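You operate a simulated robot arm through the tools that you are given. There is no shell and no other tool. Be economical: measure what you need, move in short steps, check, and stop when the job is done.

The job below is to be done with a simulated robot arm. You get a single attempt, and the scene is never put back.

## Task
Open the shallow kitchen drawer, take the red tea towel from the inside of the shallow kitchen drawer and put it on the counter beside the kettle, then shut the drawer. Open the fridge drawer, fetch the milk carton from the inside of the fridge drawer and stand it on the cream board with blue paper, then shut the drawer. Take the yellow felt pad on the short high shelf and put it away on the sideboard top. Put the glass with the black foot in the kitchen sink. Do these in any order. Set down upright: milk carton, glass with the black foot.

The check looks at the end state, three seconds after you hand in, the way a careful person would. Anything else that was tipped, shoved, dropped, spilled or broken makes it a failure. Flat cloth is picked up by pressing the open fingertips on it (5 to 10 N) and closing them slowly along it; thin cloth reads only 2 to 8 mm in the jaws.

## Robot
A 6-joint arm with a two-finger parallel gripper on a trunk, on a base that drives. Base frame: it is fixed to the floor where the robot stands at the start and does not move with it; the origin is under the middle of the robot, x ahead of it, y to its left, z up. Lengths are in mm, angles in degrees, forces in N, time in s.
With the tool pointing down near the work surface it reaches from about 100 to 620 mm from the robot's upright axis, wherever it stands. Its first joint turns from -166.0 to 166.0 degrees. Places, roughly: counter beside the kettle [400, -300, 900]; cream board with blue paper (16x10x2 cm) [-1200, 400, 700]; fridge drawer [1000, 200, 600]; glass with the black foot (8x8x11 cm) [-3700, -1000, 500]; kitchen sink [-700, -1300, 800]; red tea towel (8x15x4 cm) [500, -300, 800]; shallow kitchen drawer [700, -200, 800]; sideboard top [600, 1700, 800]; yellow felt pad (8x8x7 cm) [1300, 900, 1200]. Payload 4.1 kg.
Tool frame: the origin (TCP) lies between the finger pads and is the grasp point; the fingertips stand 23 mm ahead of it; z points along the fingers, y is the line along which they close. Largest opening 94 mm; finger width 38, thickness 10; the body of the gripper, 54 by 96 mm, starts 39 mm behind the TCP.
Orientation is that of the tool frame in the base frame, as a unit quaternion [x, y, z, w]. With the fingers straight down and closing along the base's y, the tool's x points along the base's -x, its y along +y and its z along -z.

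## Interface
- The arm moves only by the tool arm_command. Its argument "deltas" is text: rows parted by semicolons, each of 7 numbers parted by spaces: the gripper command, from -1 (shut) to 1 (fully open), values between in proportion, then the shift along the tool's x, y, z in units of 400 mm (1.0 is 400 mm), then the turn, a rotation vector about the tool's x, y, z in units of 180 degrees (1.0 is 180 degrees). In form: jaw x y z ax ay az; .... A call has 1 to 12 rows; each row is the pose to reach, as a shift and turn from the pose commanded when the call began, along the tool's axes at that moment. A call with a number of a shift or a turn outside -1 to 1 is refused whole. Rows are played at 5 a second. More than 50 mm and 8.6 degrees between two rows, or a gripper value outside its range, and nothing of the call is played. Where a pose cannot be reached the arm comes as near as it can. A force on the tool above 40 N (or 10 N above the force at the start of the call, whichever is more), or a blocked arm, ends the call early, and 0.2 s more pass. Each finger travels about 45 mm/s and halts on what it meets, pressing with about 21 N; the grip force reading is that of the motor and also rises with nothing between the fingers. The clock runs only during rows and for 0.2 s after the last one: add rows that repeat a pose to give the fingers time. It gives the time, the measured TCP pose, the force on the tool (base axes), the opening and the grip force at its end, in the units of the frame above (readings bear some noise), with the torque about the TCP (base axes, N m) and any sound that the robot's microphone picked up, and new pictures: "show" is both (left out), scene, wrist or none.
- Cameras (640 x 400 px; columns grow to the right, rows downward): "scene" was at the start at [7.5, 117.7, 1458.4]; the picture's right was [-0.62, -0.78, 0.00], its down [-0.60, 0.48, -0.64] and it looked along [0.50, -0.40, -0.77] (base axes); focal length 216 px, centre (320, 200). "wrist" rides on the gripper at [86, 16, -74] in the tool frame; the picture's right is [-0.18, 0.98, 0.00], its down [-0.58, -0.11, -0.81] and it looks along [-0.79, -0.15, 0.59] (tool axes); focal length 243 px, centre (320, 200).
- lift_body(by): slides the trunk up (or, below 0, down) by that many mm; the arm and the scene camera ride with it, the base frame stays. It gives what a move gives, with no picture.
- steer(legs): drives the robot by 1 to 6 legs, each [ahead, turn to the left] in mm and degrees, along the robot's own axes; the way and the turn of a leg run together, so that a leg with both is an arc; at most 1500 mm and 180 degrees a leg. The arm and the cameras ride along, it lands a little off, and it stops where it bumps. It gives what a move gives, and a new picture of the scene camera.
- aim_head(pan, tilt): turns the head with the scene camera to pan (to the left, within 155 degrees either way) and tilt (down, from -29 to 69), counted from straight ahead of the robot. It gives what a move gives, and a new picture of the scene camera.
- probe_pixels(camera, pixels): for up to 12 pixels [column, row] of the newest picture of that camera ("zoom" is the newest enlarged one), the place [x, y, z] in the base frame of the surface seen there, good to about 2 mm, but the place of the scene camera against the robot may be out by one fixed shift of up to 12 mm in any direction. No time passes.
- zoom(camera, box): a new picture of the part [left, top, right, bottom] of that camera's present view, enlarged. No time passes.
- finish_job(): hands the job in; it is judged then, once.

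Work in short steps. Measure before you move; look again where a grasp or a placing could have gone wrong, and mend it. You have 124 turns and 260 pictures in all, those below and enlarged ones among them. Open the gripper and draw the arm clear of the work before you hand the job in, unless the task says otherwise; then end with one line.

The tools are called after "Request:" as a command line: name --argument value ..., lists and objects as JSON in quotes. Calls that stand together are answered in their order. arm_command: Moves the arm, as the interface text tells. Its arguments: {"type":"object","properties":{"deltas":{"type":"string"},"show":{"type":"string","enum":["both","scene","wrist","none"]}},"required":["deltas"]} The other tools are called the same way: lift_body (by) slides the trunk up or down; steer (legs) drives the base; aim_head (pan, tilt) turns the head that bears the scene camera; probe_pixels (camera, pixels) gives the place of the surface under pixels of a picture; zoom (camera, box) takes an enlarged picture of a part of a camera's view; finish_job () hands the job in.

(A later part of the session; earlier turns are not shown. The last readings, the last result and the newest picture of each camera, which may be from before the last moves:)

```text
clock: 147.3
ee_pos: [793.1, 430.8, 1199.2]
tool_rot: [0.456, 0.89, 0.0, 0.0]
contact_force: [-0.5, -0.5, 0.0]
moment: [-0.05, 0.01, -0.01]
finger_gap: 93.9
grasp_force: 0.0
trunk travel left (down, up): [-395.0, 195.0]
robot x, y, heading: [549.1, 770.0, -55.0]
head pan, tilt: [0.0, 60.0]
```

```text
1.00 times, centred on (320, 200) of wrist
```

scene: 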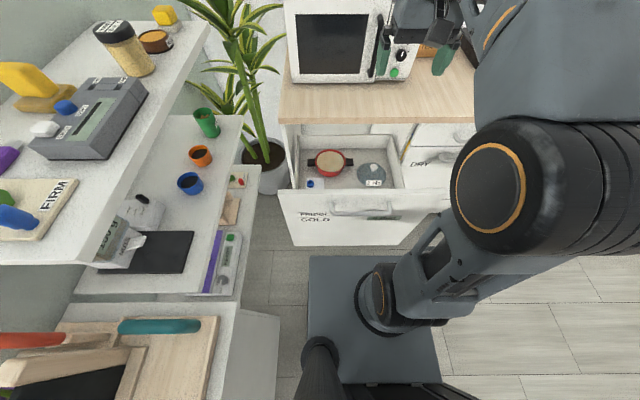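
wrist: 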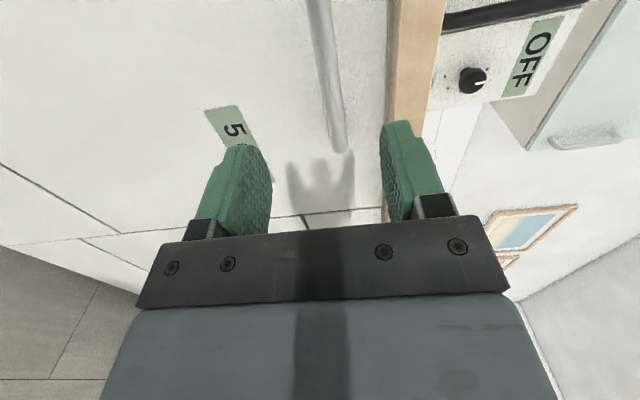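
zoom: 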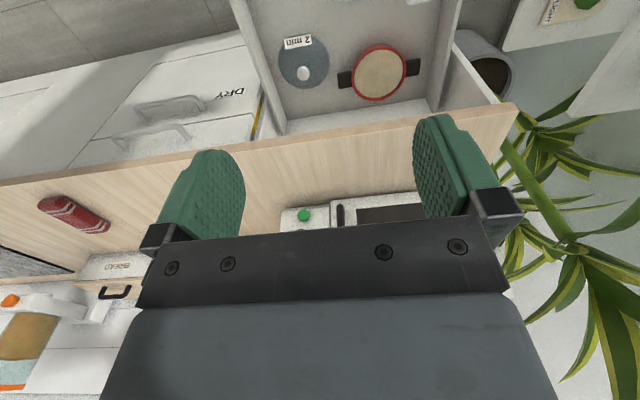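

A blue cap peeks over at (310,184) near the front of the drawer — likely the milk. Zoom.

Request:
zoom --camera "scene" --box '[270, 120, 430, 220]'

```text
4.00 times, centred on (350, 170) of scene
```

zoom: 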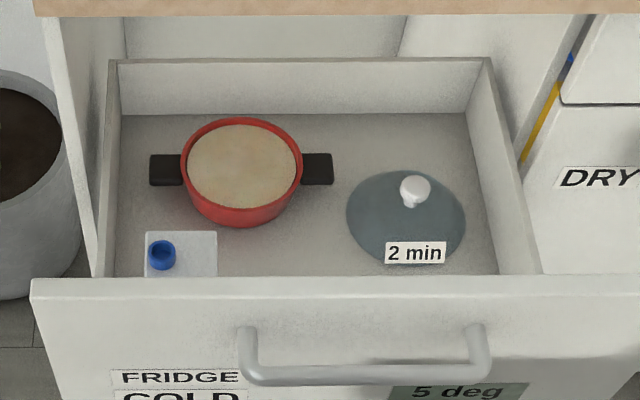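

Request:
probe_pixels --camera "zoom" --pixels '[[150, 238], [212, 238], [190, 260], [162, 245], [150, 265], [212, 268], [130, 250], [280, 260], [108, 260], [240, 225], [500, 265], [60, 285]]'

```text
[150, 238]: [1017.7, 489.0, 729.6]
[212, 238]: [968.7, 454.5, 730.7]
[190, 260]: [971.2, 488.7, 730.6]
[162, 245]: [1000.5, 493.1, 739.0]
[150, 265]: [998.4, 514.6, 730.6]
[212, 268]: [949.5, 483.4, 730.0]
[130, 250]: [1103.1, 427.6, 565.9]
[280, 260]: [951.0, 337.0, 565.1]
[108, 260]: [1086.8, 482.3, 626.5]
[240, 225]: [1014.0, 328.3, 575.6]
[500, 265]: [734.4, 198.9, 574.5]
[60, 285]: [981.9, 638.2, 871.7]
```

The milk carton top is at s≈1081, d≈190, z≈730 (62 mm square, cap off-centre). With the camera toward the front panel there is no room, so I turn the tool −90° (camera to the right) while moving over it; trunk down 200.

Request:
lift_body --by -200

Request:
arm_command --deltas "1 -0.0115 0.039 0 0 0 -0.0417; 1 -0.023 0.078 0 0 0 -0.083; 1 -0.034 0.116 0 0 0 -0.125; 1 -0.046 0.155 0 0 0 -0.167; 1 -0.057 0.194 0 0 0 -0.208; 1 -0.069 0.2325 0 0 0 -0.25; 1 -0.08 0.271 0 0 0 -0.292; 1 -0.092 0.31 0 0 0 -0.333; 1 -0.103 0.349 0 0 0 -0.375; 1 -0.115 0.3875 0 0 0 -0.417; 1 -0.126 0.426 0 0 0 -0.458; 1 -0.1375 0.465 0 0 0 -0.5" --show "both"

```text
clock: 149.5
ee_pos: [792.6, 430.5, 999.2]
tool_rot: [0.456, 0.89, 0.0, 0.0]
contact_force: [0.7, 0.6, 0.4]
moment: [0.0, -0.04, 0.0]
finger_gap: 94.1
grasp_force: 0.2
trunk travel left (down, up): [-195.0, 395.0]
robot x, y, heading: [549.1, 771.3, -54.8]
head pan, tilt: [0.0, 60.0]
```

```text
clock: 152.1
ee_pos: [974.8, 495.4, 999.6]
tool_rot: [-0.309, 0.951, 0.0, 0.0]
contact_force: [-0.9, -0.2, -0.4]
moment: [-0.02, -0.02, 0.0]
finger_gap: 93.9
grasp_force: 0.1
trunk travel left (down, up): [-195.0, 395.0]
robot x, y, heading: [553.9, 768.5, -54.7]
head pan, tilt: [0.0, 60.0]
```

scene: 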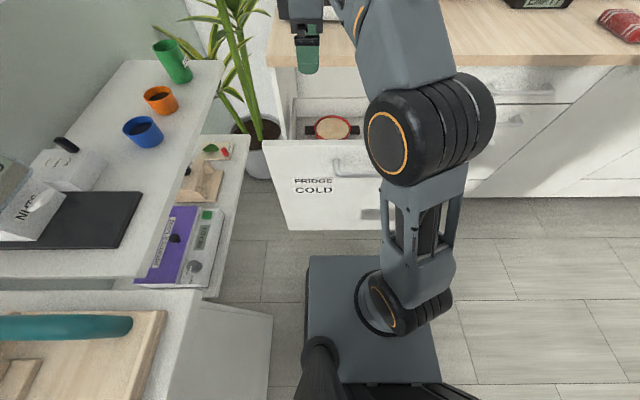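
wrist: 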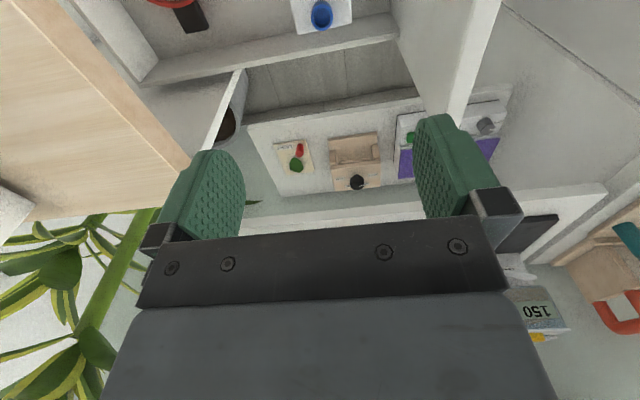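

The carton top with its blue cap is at (322,12) in the wrist view. Probe its visible edges.

Request:
probe_pixels --camera "wrist" --pixels '[[295, 5], [296, 25], [300, 32], [345, 22], [350, 5], [321, 14], [335, 6], [305, 5], [398, 30], [150, 80]]'

```text
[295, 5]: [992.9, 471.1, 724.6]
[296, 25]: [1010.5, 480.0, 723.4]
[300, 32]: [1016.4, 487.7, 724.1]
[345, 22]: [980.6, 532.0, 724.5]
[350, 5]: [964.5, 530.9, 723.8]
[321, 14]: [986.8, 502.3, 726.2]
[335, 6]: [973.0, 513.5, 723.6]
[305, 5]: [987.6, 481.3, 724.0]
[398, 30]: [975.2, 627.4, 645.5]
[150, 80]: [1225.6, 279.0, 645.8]
```

TCP is centred (s 1080, d 190.5). Descend to z≈706 in steps.

Request:
arm_command --deltas "1 0 0.002 0.1 0 0 0; 1 0 0.002 0.2 0 0 0; 1 0 0.002 0.3 0 0 0; 1 0 0.002 0.4 0 0 0; 1 0 0.002 0.5 0 0 0; 1 0 0.002 0.58 0 0 0; 1 0 0.002 0.58 0 0 0" --show "both"

```text
clock: 153.7
ee_pos: [975.3, 495.4, 767.1]
tool_rot: [-0.307, 0.952, 0.0, 0.0]
contact_force: [-0.3, 0.9, -0.3]
moment: [0.02, 0.03, 0.03]
finger_gap: 94.1
grasp_force: 0.1
trunk travel left (down, up): [-195.0, 395.0]
robot x, y, heading: [547.4, 773.5, -54.4]
head pan, tilt: [0.0, 60.0]
```

scene: 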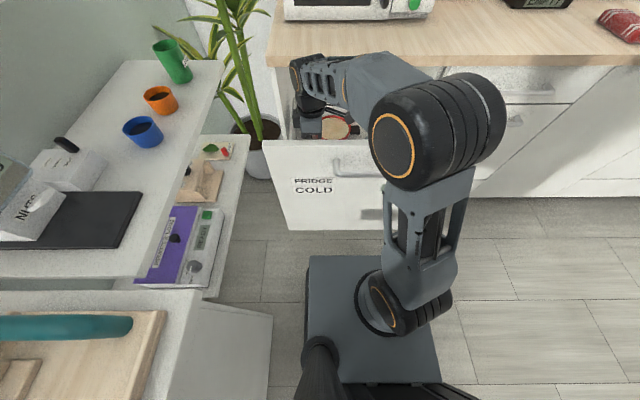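
wrist: 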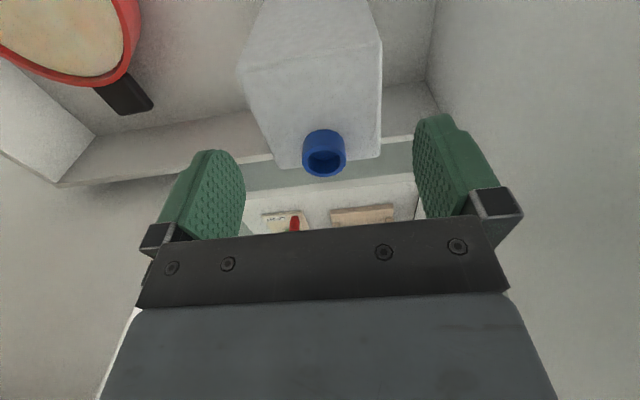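

Well centred between the fingers. Descend the last 60 mm and close.

Request:
arm_command --deltas "1 0 0 0.05 0 0 0; 1 0 0 0.1 0 0 0; 1 0 0 0.15 0 0 0; 1 0 0 0.15 0 0 0; 0.4 0 0 0.15 0 0 0; 0 0 0 0.15 0 0 0; -0.5 0 0 0.15 0 0 0; -1 0 0 0.15 0 0 0; -1 0 0 0.15 0 0 0" --show "wrist"

```text
clock: 155.7
ee_pos: [974.0, 494.4, 707.6]
tool_rot: [-0.307, 0.952, 0.0, 0.0]
contact_force: [0.4, -1.0, 0.2]
moment: [-0.08, -0.22, -0.06]
finger_gap: 69.8
grasp_force: 20.9
trunk travel left (down, up): [-195.0, 395.0]
robot x, y, heading: [549.4, 768.2, -54.6]
head pan, tilt: [0.0, 60.0]
```

wrist: 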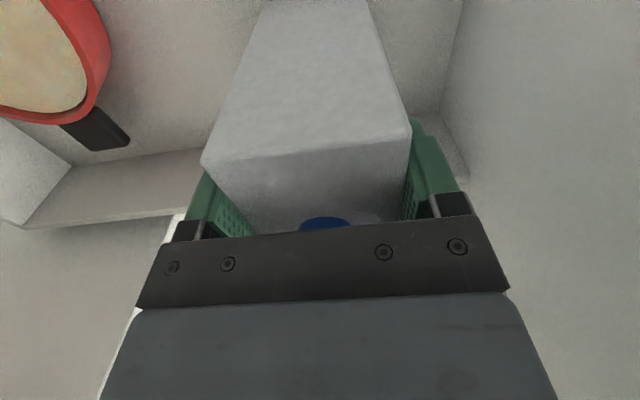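

Held at 69.8 mm. Lift it straight out with the trunk (+350 mm).

Request:
lift_body --by 20

Request:
lift_body --by 340

Request:
zoom --camera "wrist" --box '[0, 0, 640, 400]'

```text
clock: 156.4
ee_pos: [974.7, 495.6, 727.2]
tool_rot: [-0.307, 0.952, 0.002, 0.0]
contact_force: [-0.1, 0.5, -6.8]
moment: [0.03, -0.01, -0.01]
finger_gap: 69.9
grasp_force: 21.3
trunk travel left (down, up): [-215.0, 375.0]
robot x, y, heading: [550.6, 774.6, -54.6]
head pan, tilt: [0.0, 60.0]
```

```text
clock: 159.7
ee_pos: [974.2, 495.4, 1066.8]
tool_rot: [-0.307, 0.952, 0.0, 0.0]
contact_force: [0.0, -0.5, -4.9]
moment: [-0.02, -0.01, 0.0]
finger_gap: 69.9
grasp_force: 21.0
trunk travel left (down, up): [-555.0, 35.0]
robot x, y, heading: [551.8, 768.2, -54.7]
head pan, tilt: [0.0, 60.0]
```

```text
1.00 times, centred on (320, 200) of wrist
```

zoom: 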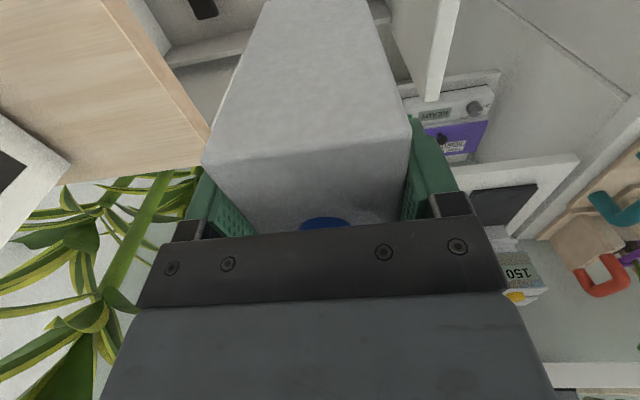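

Lifted free, weight ≈6 N, still square in the jaws. I back out 220 mm, centre the arm ahead and raise it.

Request:
steer --legs '[[-220, 0]]'

Request:
arm_command --deltas "-1 0.07 0.02 -0.03 0 0 0; -1 0.15 0.05 -0.07 0 0 0; -1 0.23 0.085 -0.11 0 0 0; -1 0.31 0.12 -0.15 0 0 0; -1 0.39 0.15 -0.19 0 0 0; -1 0.46 0.17 -0.225 0 0 0; -1 0.46 0.17 -0.225 0 0 0" --show "scene"

```text
clock: 161.4
ee_pos: [847.1, 676.2, 1067.7]
tool_rot: [-0.308, 0.951, 0.0, 0.0]
contact_force: [-0.4, 0.1, -5.5]
moment: [-0.01, -0.02, 0.02]
finger_gap: 70.0
grasp_force: 21.2
trunk travel left (down, up): [-555.0, 35.0]
robot x, y, heading: [424.6, 949.6, -54.6]
head pan, tilt: [0.0, 60.0]
```

scene: 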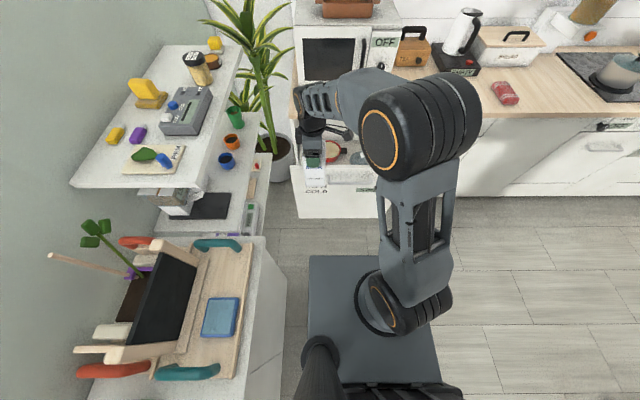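

```text
clock: 163.0
ee_pos: [658.8, 622.9, 1157.0]
tool_rot: [-0.308, 0.951, 0.0, 0.0]
contact_force: [0.9, 0.4, -6.4]
moment: [-0.02, 0.0, -0.01]
finger_gap: 69.8
grasp_force: 21.3
trunk travel left (down, up): [-555.0, 35.0]
robot x, y, heading: [422.6, 950.5, -54.7]
head pan, tilt: [0.0, 60.0]
```

scene: 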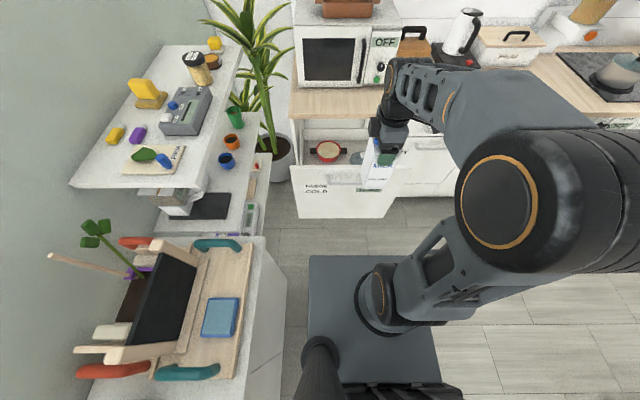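

I note the yellow felt pad on the high shelf (probe it), then turn right and drive along the aisle toward the table.

Request:
probe_pixels --camera "scene" --pixels '[[148, 90], [150, 103], [115, 135], [180, 112], [160, 160], [75, 185], [238, 50], [150, 80]]'

Request:
steer --legs '[[0, -89.3], [800, 0], [790, 0]]'

Request:
aim_head --pan -70 --tilt 45

```text
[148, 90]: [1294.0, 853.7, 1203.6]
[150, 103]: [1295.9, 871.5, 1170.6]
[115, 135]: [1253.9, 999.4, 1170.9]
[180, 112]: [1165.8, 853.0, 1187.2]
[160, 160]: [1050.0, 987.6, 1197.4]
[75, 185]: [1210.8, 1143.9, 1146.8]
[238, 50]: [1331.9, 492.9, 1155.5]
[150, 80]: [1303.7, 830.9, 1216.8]
```

```text
clock: 174.9
ee_pos: [-1144.6, -273.6, 1156.5]
tool_rot: [0.434, 0.901, -0.001, 0.0]
contact_force: [-0.3, 0.8, -5.7]
moment: [-0.01, -0.01, 0.02]
finger_gap: 69.8
grasp_force: 21.0
trunk travel left (down, up): [-555.0, 35.0]
robot x, y, heading: [-829.3, -22.6, -141.9]
head pan, tilt: [0.0, 60.0]
```

scene: 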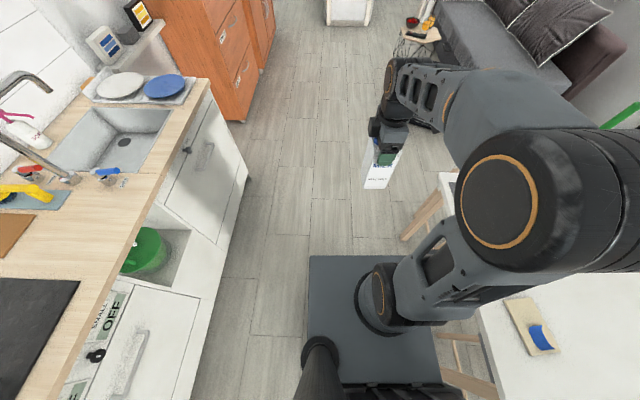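

```text
clock: 176.3
ee_pos: [-1145.1, -272.7, 1157.5]
tool_rot: [0.433, 0.901, 0.0, 0.0]
contact_force: [-0.2, 0.4, -5.7]
moment: [0.0, -0.04, -0.02]
finger_gap: 70.0
grasp_force: 20.7
trunk travel left (down, up): [-555.0, 35.0]
robot x, y, heading: [-826.5, -23.2, -142.0]
head pan, tilt: [-70.0, 45.0]
```

scene: 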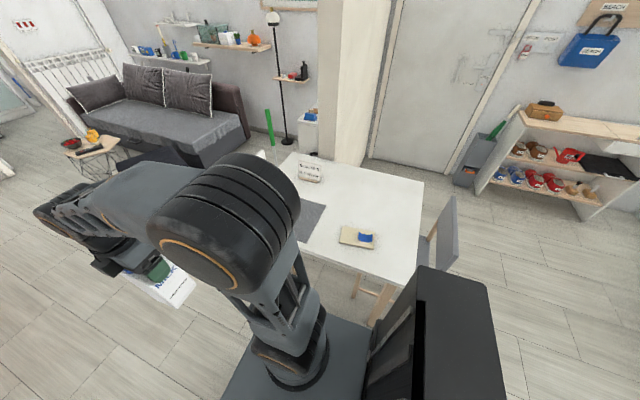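

The board with the blue paper is at (358,237). Probe it and the table edge.

Request:
zoom --camera "scene" --box '[280, 190, 440, 290]'

```text
4.00 times, centred on (360, 240) of scene
```

zoom: 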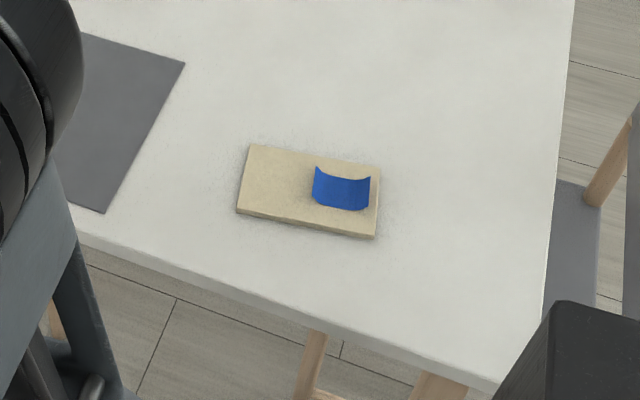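

Request:
probe_pixels --camera "zoom" --pixels '[[252, 147], [380, 168], [375, 235], [238, 210], [275, 180], [315, 185], [318, 170], [342, 195], [365, 205], [290, 210], [200, 230], [300, 310]]'

```text
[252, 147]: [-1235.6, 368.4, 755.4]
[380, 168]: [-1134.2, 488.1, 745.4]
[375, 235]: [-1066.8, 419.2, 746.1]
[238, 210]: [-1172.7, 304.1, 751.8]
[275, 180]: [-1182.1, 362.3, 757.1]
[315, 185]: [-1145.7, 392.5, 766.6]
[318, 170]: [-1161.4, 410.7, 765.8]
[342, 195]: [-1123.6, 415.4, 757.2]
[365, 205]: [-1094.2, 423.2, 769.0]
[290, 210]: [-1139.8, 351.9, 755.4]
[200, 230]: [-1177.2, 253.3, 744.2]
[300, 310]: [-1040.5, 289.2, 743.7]
```

The free part of the board is its left end: carton centre goes to about (-1180,365), aligned to 50°. I turn to face the table (−92°) and lower the trunk.

Request:
steer --legs '[[0, -92]]'

Request:
aim_head --pan 15 --tilt 55

Request:
lift_body --by -180

```text
clock: 180.6
ee_pos: [-1069.4, 305.7, 1155.3]
tool_rot: [0.95, 0.313, 0.0, -0.001]
contact_force: [-0.4, -0.6, -5.9]
moment: [-0.01, 0.02, 0.0]
finger_gap: 69.7
grasp_force: 21.4
trunk travel left (down, up): [-555.0, 35.0]
robot x, y, heading: [-822.4, -18.7, 125.8]
head pan, tilt: [-70.0, 45.0]
```

scene: 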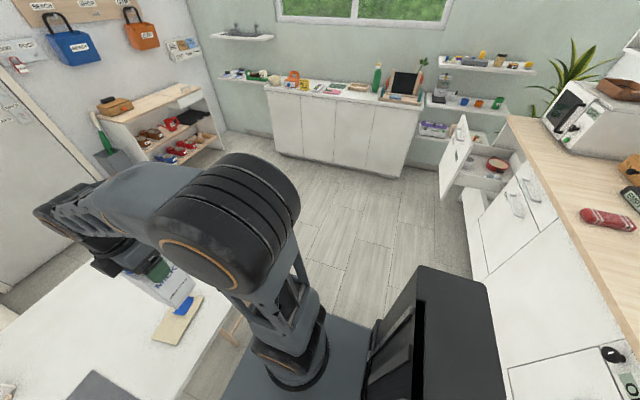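

```text
clock: 182.2
ee_pos: [-1068.8, 304.9, 1156.6]
tool_rot: [0.95, 0.312, 0.0, -0.001]
contact_force: [-0.2, 0.1, -5.7]
moment: [0.01, 0.0, -0.02]
finger_gap: 69.8
grasp_force: 20.5
trunk travel left (down, up): [-555.0, 35.0]
robot x, y, heading: [-829.1, -20.7, 125.9]
head pan, tilt: [15.0, 55.0]
```

scene: 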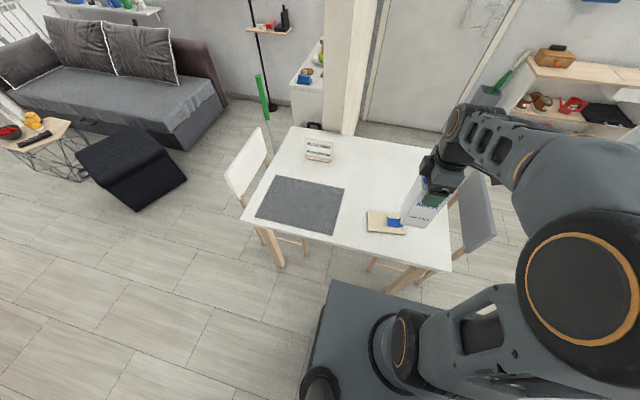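

```text
clock: 184.2
ee_pos: [-1068.5, 306.0, 976.8]
tool_rot: [0.95, 0.312, 0.0, 0.001]
contact_force: [0.6, 0.2, -6.2]
moment: [-0.02, 0.04, 0.01]
finger_gap: 69.7
grasp_force: 20.6
trunk travel left (down, up): [-375.0, 215.0]
robot x, y, heading: [-826.3, -20.7, 126.0]
head pan, tilt: [15.0, 55.0]
```

Re-probe the board from this nearer viewpoint.

Request:
zoom --camera "scene" --box '[330, 150, 490, 250]'

```text
4.00 times, centred on (410, 200) of scene
```

zoom: 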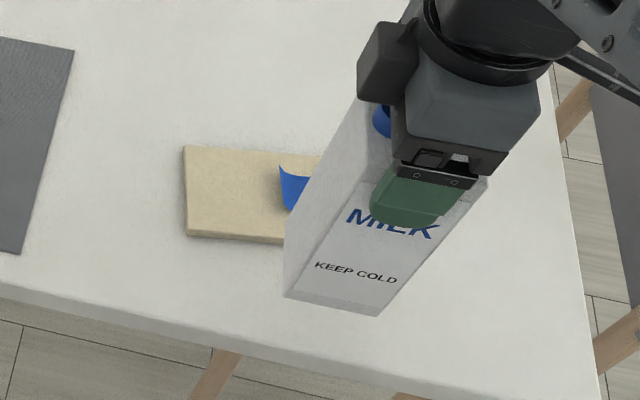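

Request:
probe_pixels --camera "zoom" --pixels '[[188, 150], [190, 230], [270, 235], [230, 190], [283, 175], [300, 165], [288, 205], [310, 155], [120, 200], [290, 292], [380, 312]]'

```text
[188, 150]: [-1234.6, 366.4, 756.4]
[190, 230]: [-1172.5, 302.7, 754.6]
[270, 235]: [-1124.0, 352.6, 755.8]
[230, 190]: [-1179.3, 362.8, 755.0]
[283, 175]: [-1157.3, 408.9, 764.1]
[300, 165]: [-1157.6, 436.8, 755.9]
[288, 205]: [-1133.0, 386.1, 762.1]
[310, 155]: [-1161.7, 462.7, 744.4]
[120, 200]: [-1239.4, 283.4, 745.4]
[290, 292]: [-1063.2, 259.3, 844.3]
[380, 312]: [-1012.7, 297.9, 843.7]
```

The board is at ~45.5°; free span is 85 mm from its left edge. Move the carton over (-1174,364.5), turn 9°, and go down to ~10 mm above.

Request:
arm_command --deltas "-1 -0.042 -0.091 0 0 0 -0.017; -1 -0.084 -0.183 0 0 0 -0.034; -1 -0.1255 -0.274 0 0 0 -0.0506; -1 -0.1255 -0.274 0.06 0 0 -0.0506; -1 -0.1255 -0.274 0.12 0 0 -0.0506; -1 -0.1255 -0.274 0.165 0 0 -0.0506; -1 -0.1255 -0.274 0.165 0 0 -0.0506" --show "both"

Request:
zoom --camera "scene" --box '[330, 150, 490, 250]'

```text
clock: 185.8
ee_pos: [-1173.8, 364.5, 911.1]
tool_rot: [0.922, 0.387, 0.001, 0.001]
contact_force: [-0.7, -0.2, -6.3]
moment: [0.02, 0.01, -0.01]
finger_gap: 69.8
grasp_force: 20.9
trunk travel left (down, up): [-375.0, 215.0]
robot x, y, heading: [-830.6, -20.1, 126.0]
head pan, tilt: [15.0, 55.0]
```

scene: 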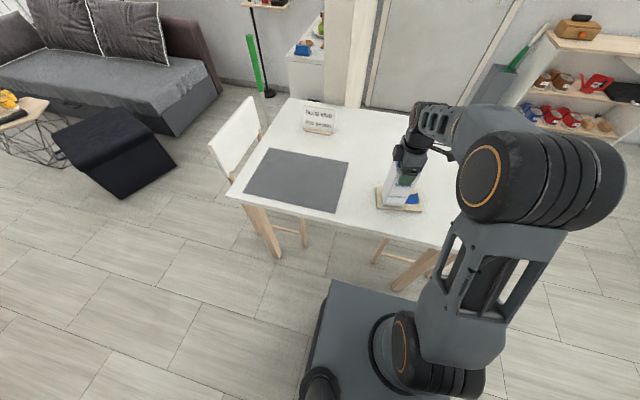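
wrist: 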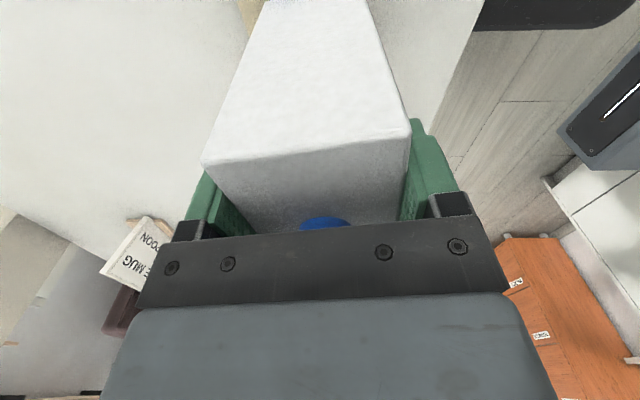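

```text
4.00 times, centred on (410, 200) of scene
```

zoom: 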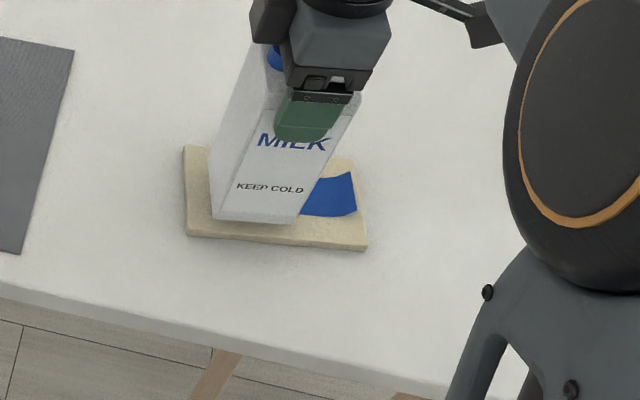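

Carton hovers over the free part, slightly close to the paper. Probe the bottom corners to fine-tune.

Request:
probe_pixels --camera "zoom" --pixels '[[215, 217], [292, 220], [188, 228], [304, 205], [366, 245], [350, 175]]'

```text
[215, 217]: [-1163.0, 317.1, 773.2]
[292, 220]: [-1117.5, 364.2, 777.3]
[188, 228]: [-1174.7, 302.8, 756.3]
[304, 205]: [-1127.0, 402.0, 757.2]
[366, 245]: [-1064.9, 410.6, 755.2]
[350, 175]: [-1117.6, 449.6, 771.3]
```

Shift 5 mm away from the paper and lower until contact.

Request:
arm_command --deltas "-1 -0.0125 0 0.01 0 0 0; -1 -0.0125 0 0.025 0 0 0; -1 -0.0125 0 0.032 0 0 0; -1 -0.0125 0 0.036 0 0 0; -1 -0.0125 0 0.036 0 0 0" --show "none"

```text
clock: 187.0
ee_pos: [-1178.9, 359.9, 898.2]
tool_rot: [0.922, 0.386, -0.001, -0.002]
contact_force: [1.5, -1.3, 13.8]
moment: [-0.33, -0.43, 0.03]
finger_gap: 70.2
grasp_force: 20.7
trunk travel left (down, up): [-375.0, 215.0]
robot x, y, heading: [-831.0, -21.5, 125.9]
head pan, tilt: [15.0, 55.0]
```

Contact felt (13.8 N at z 898). Open gently and rise.

Request:
arm_command --deltas "0.55 0 0 -0.003 0 0 0; 0.7 0 0 -0.003 0 0 0; 0.9 0 0 -0.003 0 0 0; 0.9 0 0 -0.003 0 0 0; 0.9 0 0 -0.06 0 0 0; 0.9 0 0 -0.15 0 0 0; 0.9 0 0 -0.25 0 0 0; 0.9 0 0 -0.35 0 0 0; 0.9 0 0 -0.45 0 0 0" --show "both"

Request:
zoom --camera "scene" --box '[330, 150, 490, 250]'

```text
clock: 189.0
ee_pos: [-1180.1, 360.5, 1077.6]
tool_rot: [0.922, 0.387, 0.001, 0.001]
contact_force: [0.3, -0.3, 0.2]
moment: [0.02, 0.0, 0.0]
finger_gap: 89.3
grasp_force: 0.1
trunk travel left (down, up): [-375.0, 215.0]
robot x, y, heading: [-826.9, -19.7, 126.0]
head pan, tilt: [15.0, 55.0]
```

scene: 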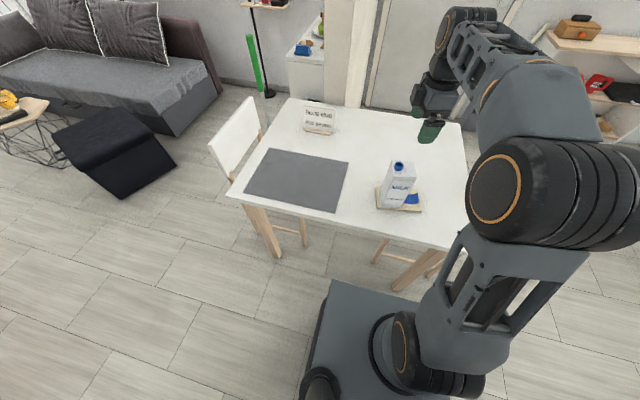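
wrist: 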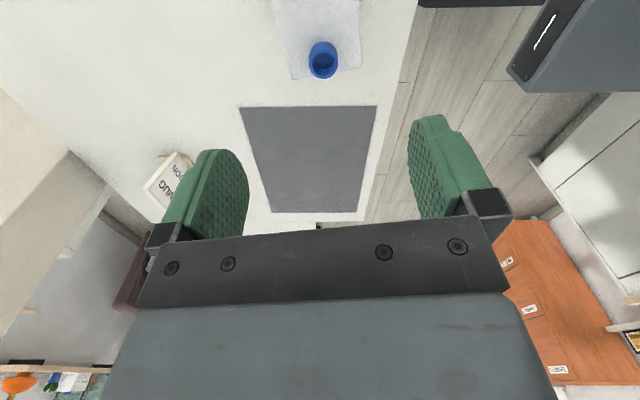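

```text
4.00 times, centred on (410, 200) of scene
```

zoom: 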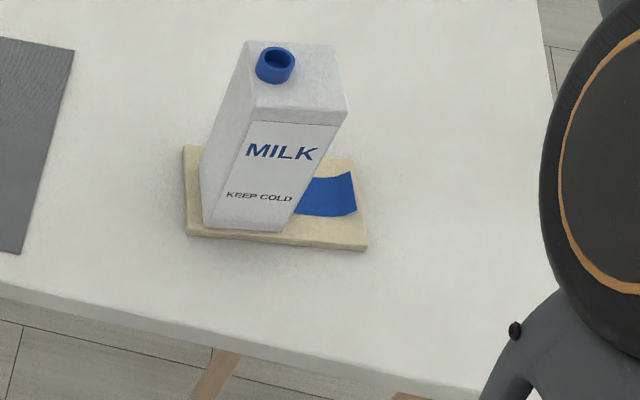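

Milk stands on the board, clear of the paper. Next the glass: look toward (-3700,-1000).

Request:
aim_head --pan 75 --tilt 22

Request:
zoom --camera "scene" --box '[160, 80, 480, 280]'

```text
clock: 190.3
ee_pos: [-1179.3, 360.9, 1076.6]
tool_rot: [0.922, 0.387, 0.001, 0.0]
contact_force: [0.4, 0.3, 0.9]
moment: [0.03, 0.02, 0.01]
finger_gap: 89.3
grasp_force: 0.0
trunk travel left (down, up): [-375.0, 215.0]
robot x, y, heading: [-827.9, -22.3, 125.8]
head pan, tilt: [75.0, 22.0]
```

scene: 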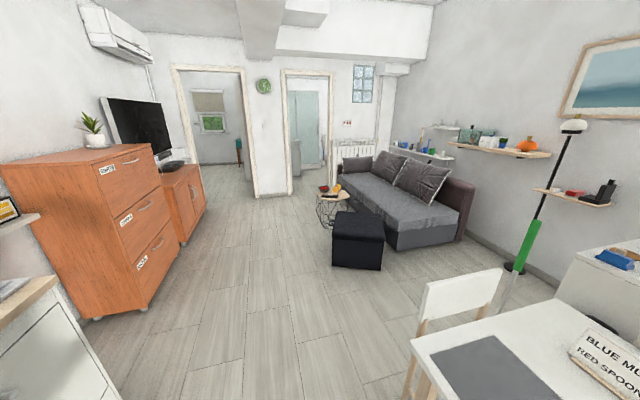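

```text
2.00 times, centred on (320, 180) of scene
```

zoom: 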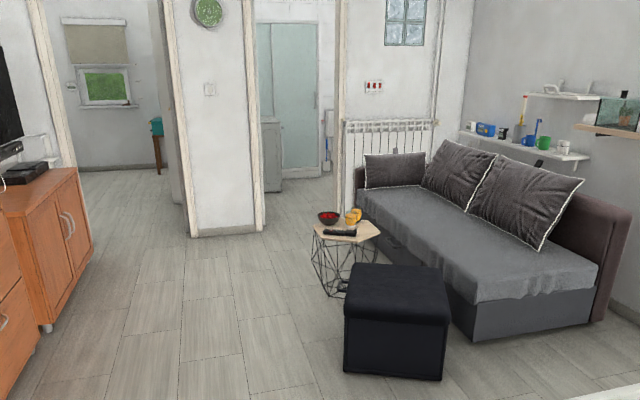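

Request:
probe_pixels --camera "zoom" --pixels '[[345, 238], [318, 228], [375, 235], [330, 214], [350, 215], [340, 232], [395, 300], [350, 375], [435, 380], [200, 230], [40, 330], [320, 290]]'

Request:
zoom --camera "scene" --box '[300, 170, 364, 210]'

```text
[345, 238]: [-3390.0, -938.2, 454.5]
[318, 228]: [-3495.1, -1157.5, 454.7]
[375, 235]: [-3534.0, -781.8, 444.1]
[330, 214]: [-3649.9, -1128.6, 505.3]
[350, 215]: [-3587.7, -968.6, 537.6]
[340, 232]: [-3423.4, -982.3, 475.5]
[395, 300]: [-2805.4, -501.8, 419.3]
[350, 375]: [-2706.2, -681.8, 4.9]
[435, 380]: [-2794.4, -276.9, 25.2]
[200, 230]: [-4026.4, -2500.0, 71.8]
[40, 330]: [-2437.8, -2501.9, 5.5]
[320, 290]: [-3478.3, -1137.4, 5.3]
```

```text
10.00 times, centred on (332, 190) of scene
```

zoom: 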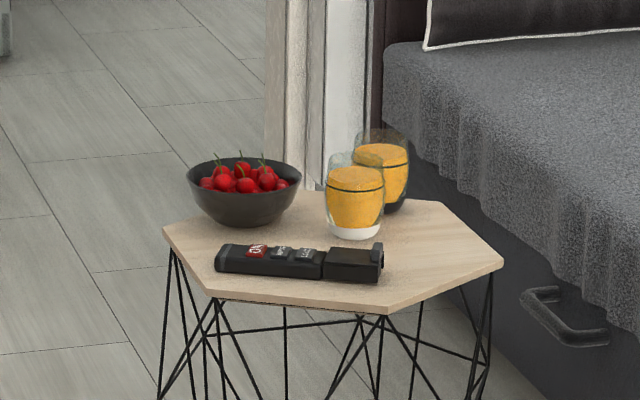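

Two drinks: white-foot in front, black-foot behind it. Probe positions carefully.

Request:
probe_pixels --camera "zoom" --pixels '[[355, 210], [355, 235], [330, 190], [383, 190], [395, 180], [405, 180], [395, 205], [395, 140], [245, 210], [350, 265], [250, 258], [495, 262]]'

```text
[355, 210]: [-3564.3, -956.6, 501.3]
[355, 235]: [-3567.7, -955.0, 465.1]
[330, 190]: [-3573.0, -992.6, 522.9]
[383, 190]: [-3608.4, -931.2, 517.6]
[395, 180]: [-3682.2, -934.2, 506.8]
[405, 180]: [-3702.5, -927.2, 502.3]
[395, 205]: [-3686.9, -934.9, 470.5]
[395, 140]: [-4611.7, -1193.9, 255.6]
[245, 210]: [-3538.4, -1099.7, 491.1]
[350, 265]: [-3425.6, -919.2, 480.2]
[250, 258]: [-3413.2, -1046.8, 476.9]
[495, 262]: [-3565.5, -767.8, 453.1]
```

Black-foot glass centre ≈ (-3718,-950), ~120 mm from the white one. I bring the arm to a compact standard pose, then drive down the aisle.

Request:
arm_command --deltas "0.9 0.0075 0.024 0 0 0 0.0425; 0.9 0.015 0.048 0 0 0 0.085; 0.9 0.0225 0.072 0 0 0 0.1275; 0.9 0.03 0.095 0 0 0 0.17; 0.9 0.0375 0.12 0 0 0 0.2125; 0.9 0.045 0.143 0 0 0 0.255; 0.9 0.0525 0.167 0 0 0 0.2975; 0.9 0.06 0.19 0 0 0 0.34; 0.9 0.0675 0.215 0 0 0 0.3825; 0.9 0.075 0.24 0 0 0 0.425; 0.9 0.085 0.27 0 0 0 0.4675; 0.9 0.0975 0.31 0 0 0 0.51" --show "none"

Request:
steer --legs '[[0, 90], [1450, 0], [1430, 0], [0, -90]]'

```text
clock: 192.9
ee_pos: [-1064.1, 301.4, 1075.9]
tool_rot: [0.919, -0.393, -0.001, 0.0]
contact_force: [0.4, 0.1, 0.6]
moment: [0.01, -0.03, 0.01]
finger_gap: 89.3
grasp_force: 0.1
trunk travel left (down, up): [-375.0, 215.0]
robot x, y, heading: [-828.7, -23.2, 125.7]
head pan, tilt: [75.0, 22.0]
```

```text
clock: 214.5
ee_pos: [-3390.5, -1384.1, 1075.9]
tool_rot: [0.913, -0.407, 0.0, 0.001]
contact_force: [0.2, 0.6, 0.4]
moment: [-0.01, -0.01, -0.02]
finger_gap: 89.3
grasp_force: 0.0
trunk travel left (down, up): [-375.0, 215.0]
robot x, y, heading: [-3170.8, -1712.3, 124.0]
head pan, tilt: [75.0, 22.0]
```

scene: 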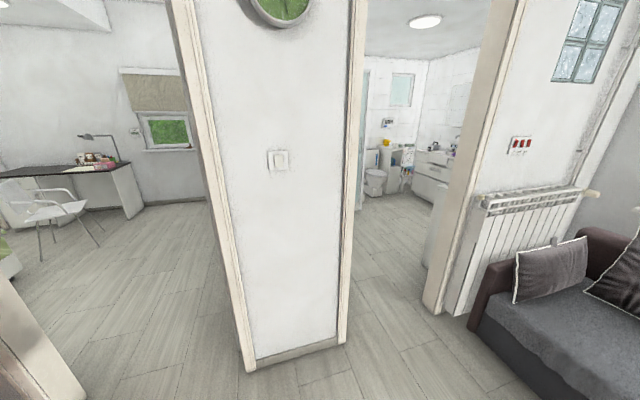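

At s≈-3572, d≈842, facing the coffee table. Look ahead and down.

Request:
aim_head --pan 10 --tilt 45

Request:
zoom --camera "scene" --box '[200, 80, 440, 230]'

```text
clock: 215.9
ee_pos: [-3389.3, -1384.5, 1077.2]
tool_rot: [0.913, -0.407, 0.0, 0.0]
contact_force: [0.0, -0.3, -0.6]
moment: [0.0, -0.01, -0.03]
finger_gap: 89.3
grasp_force: 0.0
trunk travel left (down, up): [-375.0, 215.0]
robot x, y, heading: [-3166.3, -1715.3, 124.0]
head pan, tilt: [10.0, 45.0]
```

scene: 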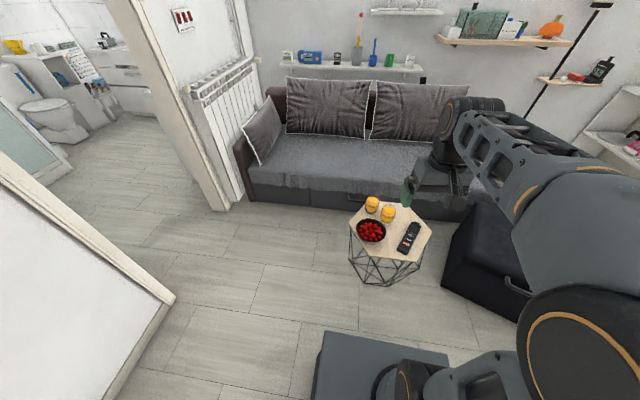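

```text
2.67 times, centred on (320, 155) of scene
```

zoom: 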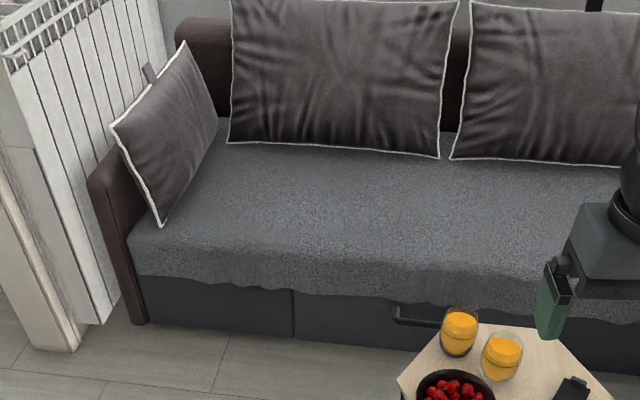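

Request:
zoom --camera "scene" --box '[335, 185, 447, 255]'

```text
5.71 times, centred on (391, 220) of scene
```

zoom: 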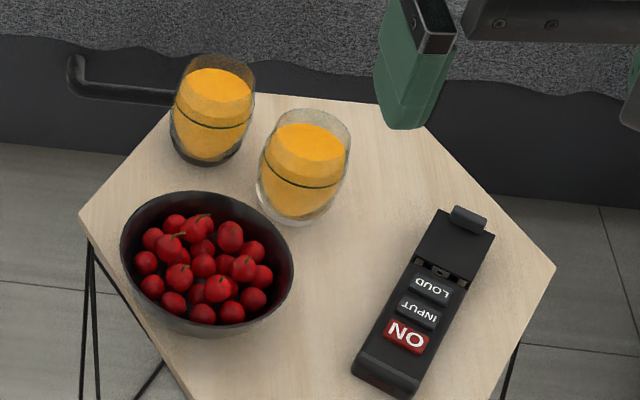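

Request:
probe_pixels --camera "zoom" --pixels '[[205, 150], [210, 85], [185, 110], [245, 110], [212, 100], [300, 210], [305, 140], [262, 180], [335, 180], [82, 215], [330, 95], [550, 268]]'

Request:
probe_pixels --camera "zoom" --pixels '[[125, 250], [290, 270], [205, 195], [205, 340], [165, 130], [205, 165], [250, 60], [240, 150], [180, 385], [120, 170]]'

```text
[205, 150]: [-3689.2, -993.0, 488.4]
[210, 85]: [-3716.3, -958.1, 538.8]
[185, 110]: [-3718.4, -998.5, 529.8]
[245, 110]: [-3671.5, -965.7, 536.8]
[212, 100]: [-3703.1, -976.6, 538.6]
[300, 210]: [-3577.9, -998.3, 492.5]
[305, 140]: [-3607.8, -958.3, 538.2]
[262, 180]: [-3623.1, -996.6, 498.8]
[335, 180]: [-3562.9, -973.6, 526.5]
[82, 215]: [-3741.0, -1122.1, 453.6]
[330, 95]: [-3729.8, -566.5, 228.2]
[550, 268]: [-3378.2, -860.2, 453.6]
```

```text
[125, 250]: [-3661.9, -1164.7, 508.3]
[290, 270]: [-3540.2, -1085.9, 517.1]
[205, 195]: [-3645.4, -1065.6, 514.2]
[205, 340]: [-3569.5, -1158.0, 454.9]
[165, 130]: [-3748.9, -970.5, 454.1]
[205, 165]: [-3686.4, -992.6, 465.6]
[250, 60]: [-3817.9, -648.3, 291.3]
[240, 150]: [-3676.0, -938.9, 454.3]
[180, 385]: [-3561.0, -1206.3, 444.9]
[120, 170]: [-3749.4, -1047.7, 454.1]
```

Black glass centre ≈ s −3567, d 1761; juice surface z≈533. Drive 390 mm ahead and lower the trunk 340 mm.

Request:
steer --legs '[[0, 1.8], [385, 0]]'

Request:
lift_body --by -340

Request:
zoom --camera "wrist" --box '[0, 0, 640, 400]'

```text
clock: 218.7
ee_pos: [-3624.5, -1077.8, 1075.6]
tool_rot: [0.919, -0.395, 0.0, 0.001]
contact_force: [-0.7, -0.1, -0.4]
moment: [-0.04, -0.02, 0.01]
finger_gap: 89.6
grasp_force: 0.1
trunk travel left (down, up): [-375.0, 215.0]
robot x, y, heading: [-3386.8, -1397.1, 125.5]
head pan, tilt: [10.0, 45.0]
```

scene: 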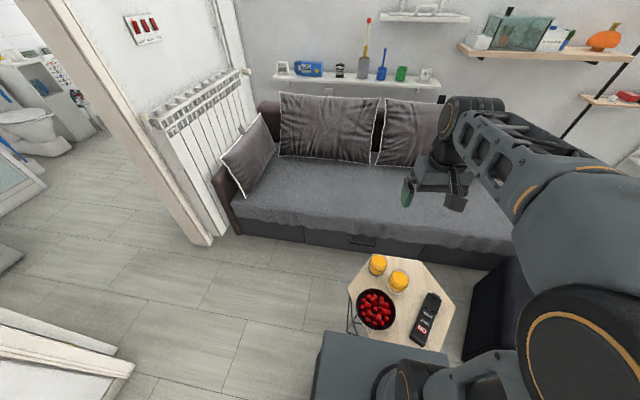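

```text
clock: 222.0
ee_pos: [-3624.2, -1077.6, 735.5]
tool_rot: [0.919, -0.394, 0.0, 0.001]
contact_force: [-0.2, 0.2, 0.0]
moment: [-0.02, -0.04, 0.0]
finger_gap: 89.2
grasp_force: 0.0
trunk travel left (down, up): [-35.0, 555.0]
robot x, y, heading: [-3392.8, -1399.6, 125.6]
head pan, tilt: [10.0, 45.0]
```

```text
1.00 times, centred on (320, 200) of wrist
```

zoom: 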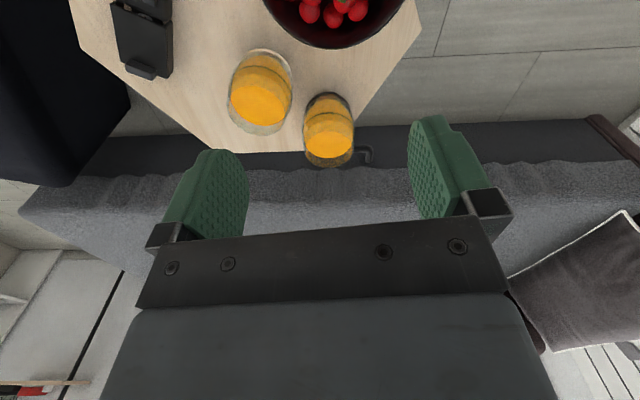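

The black glass is at (328,130) in the wrist view. Probe its juice surface and rim.

Request:
probe_pixels --camera "zoom" --pixels '[[328, 140], [306, 138], [351, 138], [328, 120], [328, 158], [328, 105], [345, 150], [312, 150], [262, 100], [235, 95], [289, 100], [262, 125]]'

```text
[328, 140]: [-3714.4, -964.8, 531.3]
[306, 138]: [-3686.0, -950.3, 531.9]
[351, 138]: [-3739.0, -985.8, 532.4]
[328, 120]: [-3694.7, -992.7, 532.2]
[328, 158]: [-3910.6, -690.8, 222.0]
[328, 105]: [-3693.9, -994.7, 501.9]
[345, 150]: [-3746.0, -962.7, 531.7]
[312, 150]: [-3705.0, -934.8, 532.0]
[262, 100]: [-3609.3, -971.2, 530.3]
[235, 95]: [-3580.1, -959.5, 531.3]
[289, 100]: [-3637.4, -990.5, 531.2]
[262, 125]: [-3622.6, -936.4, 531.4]
```

Circle fit gives the black glass centre (-3714.5,-965). Move above with a −15° turn (to clear the white glass) and lower to z≈605.

Request:
arm_command --deltas "1 -0.09 -0.0075 0 0 0 -0.02; 1 -0.18 -0.015 0 0 0 -0.04; 1 -0.27 -0.0225 0 0 0 -0.06; 1 -0.36 -0.03 0 0 0 -0.083; 1 -0.36 -0.03 0.08 0 0 -0.083; 1 -0.36 -0.03 0.16 0 0 -0.083; 1 -0.36 -0.03 0.24 0 0 -0.083; 1 -0.36 -0.03 0.325 0 0 -0.083; 1 -0.36 -0.03 0.325 0 0 -0.083" --show "both"

```text
clock: 224.0
ee_pos: [-3715.7, -971.0, 605.4]
tool_rot: [0.962, -0.271, 0.0, -0.001]
contact_force: [1.1, 0.5, 0.3]
moment: [-0.02, 0.01, 0.02]
finger_gap: 94.0
grasp_force: 0.0
trunk travel left (down, up): [-35.0, 555.0]
robot x, y, heading: [-3390.7, -1396.8, 125.7]
head pan, tilt: [10.0, 45.0]
```

scene: 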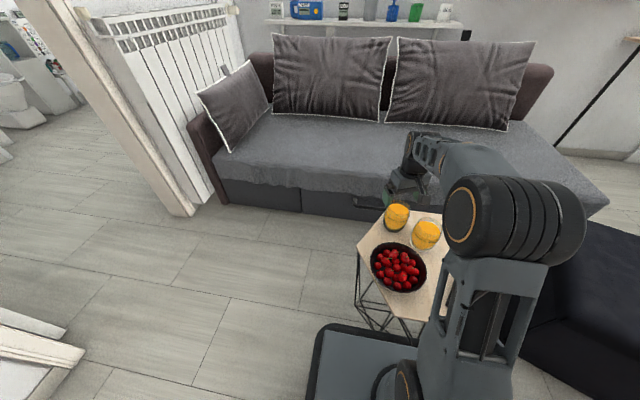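
wrist: 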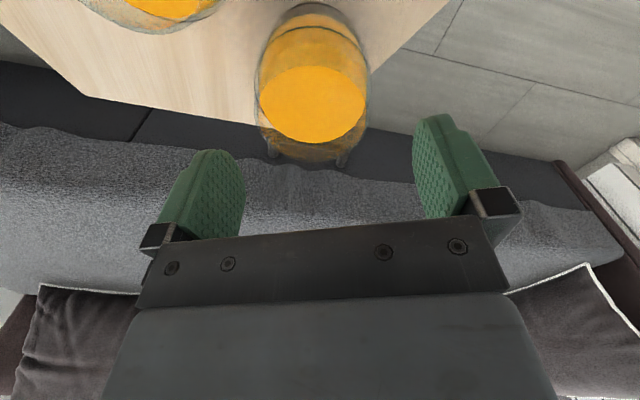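

Probe the juice rim again from here for a final centring.

Request:
probe_pixels --camera "wrist" --pixels '[[262, 100], [364, 100], [312, 68], [312, 140], [275, 80], [352, 128], [275, 125], [350, 78]]'

```text
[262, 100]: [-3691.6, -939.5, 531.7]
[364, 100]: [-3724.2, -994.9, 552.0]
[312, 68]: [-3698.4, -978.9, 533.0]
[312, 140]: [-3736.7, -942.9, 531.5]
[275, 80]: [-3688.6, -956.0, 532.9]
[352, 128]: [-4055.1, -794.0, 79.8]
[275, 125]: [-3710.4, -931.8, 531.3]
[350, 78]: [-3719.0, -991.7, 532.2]
```

Shift ~6 mm along the closing axis, then descend slowly to z≈526 with the jaws open.

Request:
arm_command --deltas "1 -0.0075 -0.016 0 0 0 0; 1 -0.0075 -0.016 0.04 0 0 0; 1 -0.0075 -0.016 0.08 0 0 0; 1 -0.0075 -0.016 0.12 0 0 0; 1 -0.0075 -0.016 0.12 0 0 0" --show "wrist"

```text
clock: 225.2
ee_pos: [-3713.3, -960.3, 558.3]
tool_rot: [0.963, -0.271, 0.0, 0.0]
contact_force: [0.2, 0.3, 0.0]
moment: [0.03, -0.02, 0.0]
finger_gap: 93.9
grasp_force: 0.1
trunk travel left (down, up): [-35.0, 555.0]
robot x, y, heading: [-3388.4, -1399.8, 125.5]
head pan, tilt: [10.0, 45.0]
```

wrist: 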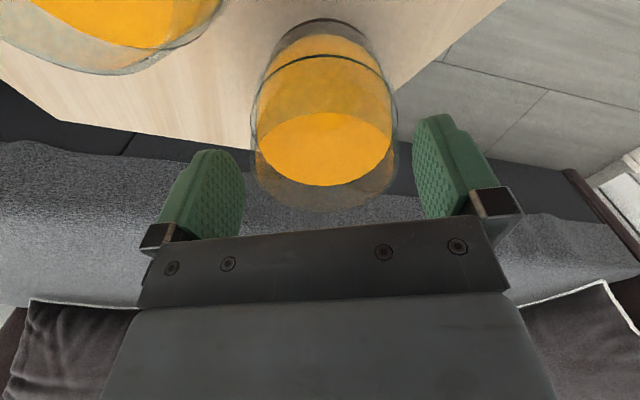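

Glass sits centrally between the fingers. Quick probe of the juice centre, then the last descent.

Request:
probe_pixels --camera "wrist" --pixels '[[258, 148], [392, 148], [325, 114], [325, 183], [325, 207], [252, 130]]'

```text
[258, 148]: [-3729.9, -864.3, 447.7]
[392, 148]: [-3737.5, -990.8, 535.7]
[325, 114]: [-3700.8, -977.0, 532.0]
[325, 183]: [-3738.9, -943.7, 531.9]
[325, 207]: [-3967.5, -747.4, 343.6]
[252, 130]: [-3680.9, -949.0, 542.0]
```

By projection the TCP axis hits (320,145) at juice level and the juice ellipse centre is (325,148): within 3 mm. Nudge +2.5 mm, descend to 526, and close gently.

Request:
arm_command --deltas "1 -0.002 0.006 0.03 0 0 0; 1 -0.002 0.006 0.06 0 0 0; 1 -0.002 0.006 0.08 0 0 0; 1 -0.002 0.006 0.08 0 0 0; 0.85 -0.002 0.006 0.08 0 0 0; 0.75 -0.002 0.006 0.08 0 0 0; 0.65 -0.002 0.006 0.08 0 0 0; 0.55 -0.002 0.006 0.08 0 0 0; 0.45 -0.002 0.006 0.08 0 0 0; 0.35 -0.002 0.006 0.08 0 0 0" --show "wrist"

```text
clock: 227.4
ee_pos: [-3716.5, -961.6, 525.8]
tool_rot: [0.963, -0.271, 0.0, -0.001]
contact_force: [-0.7, 1.2, -0.4]
moment: [0.01, -0.01, 0.02]
finger_gap: 74.4
grasp_force: 21.0
trunk travel left (down, up): [-35.0, 555.0]
robot x, y, heading: [-3392.6, -1398.4, 126.1]
head pan, tilt: [10.0, 45.0]
```

wrist: 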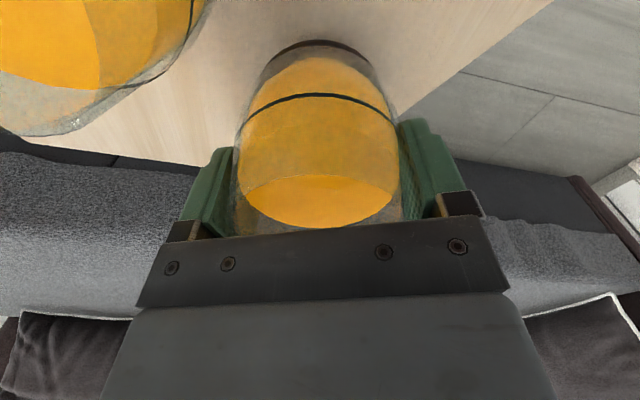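

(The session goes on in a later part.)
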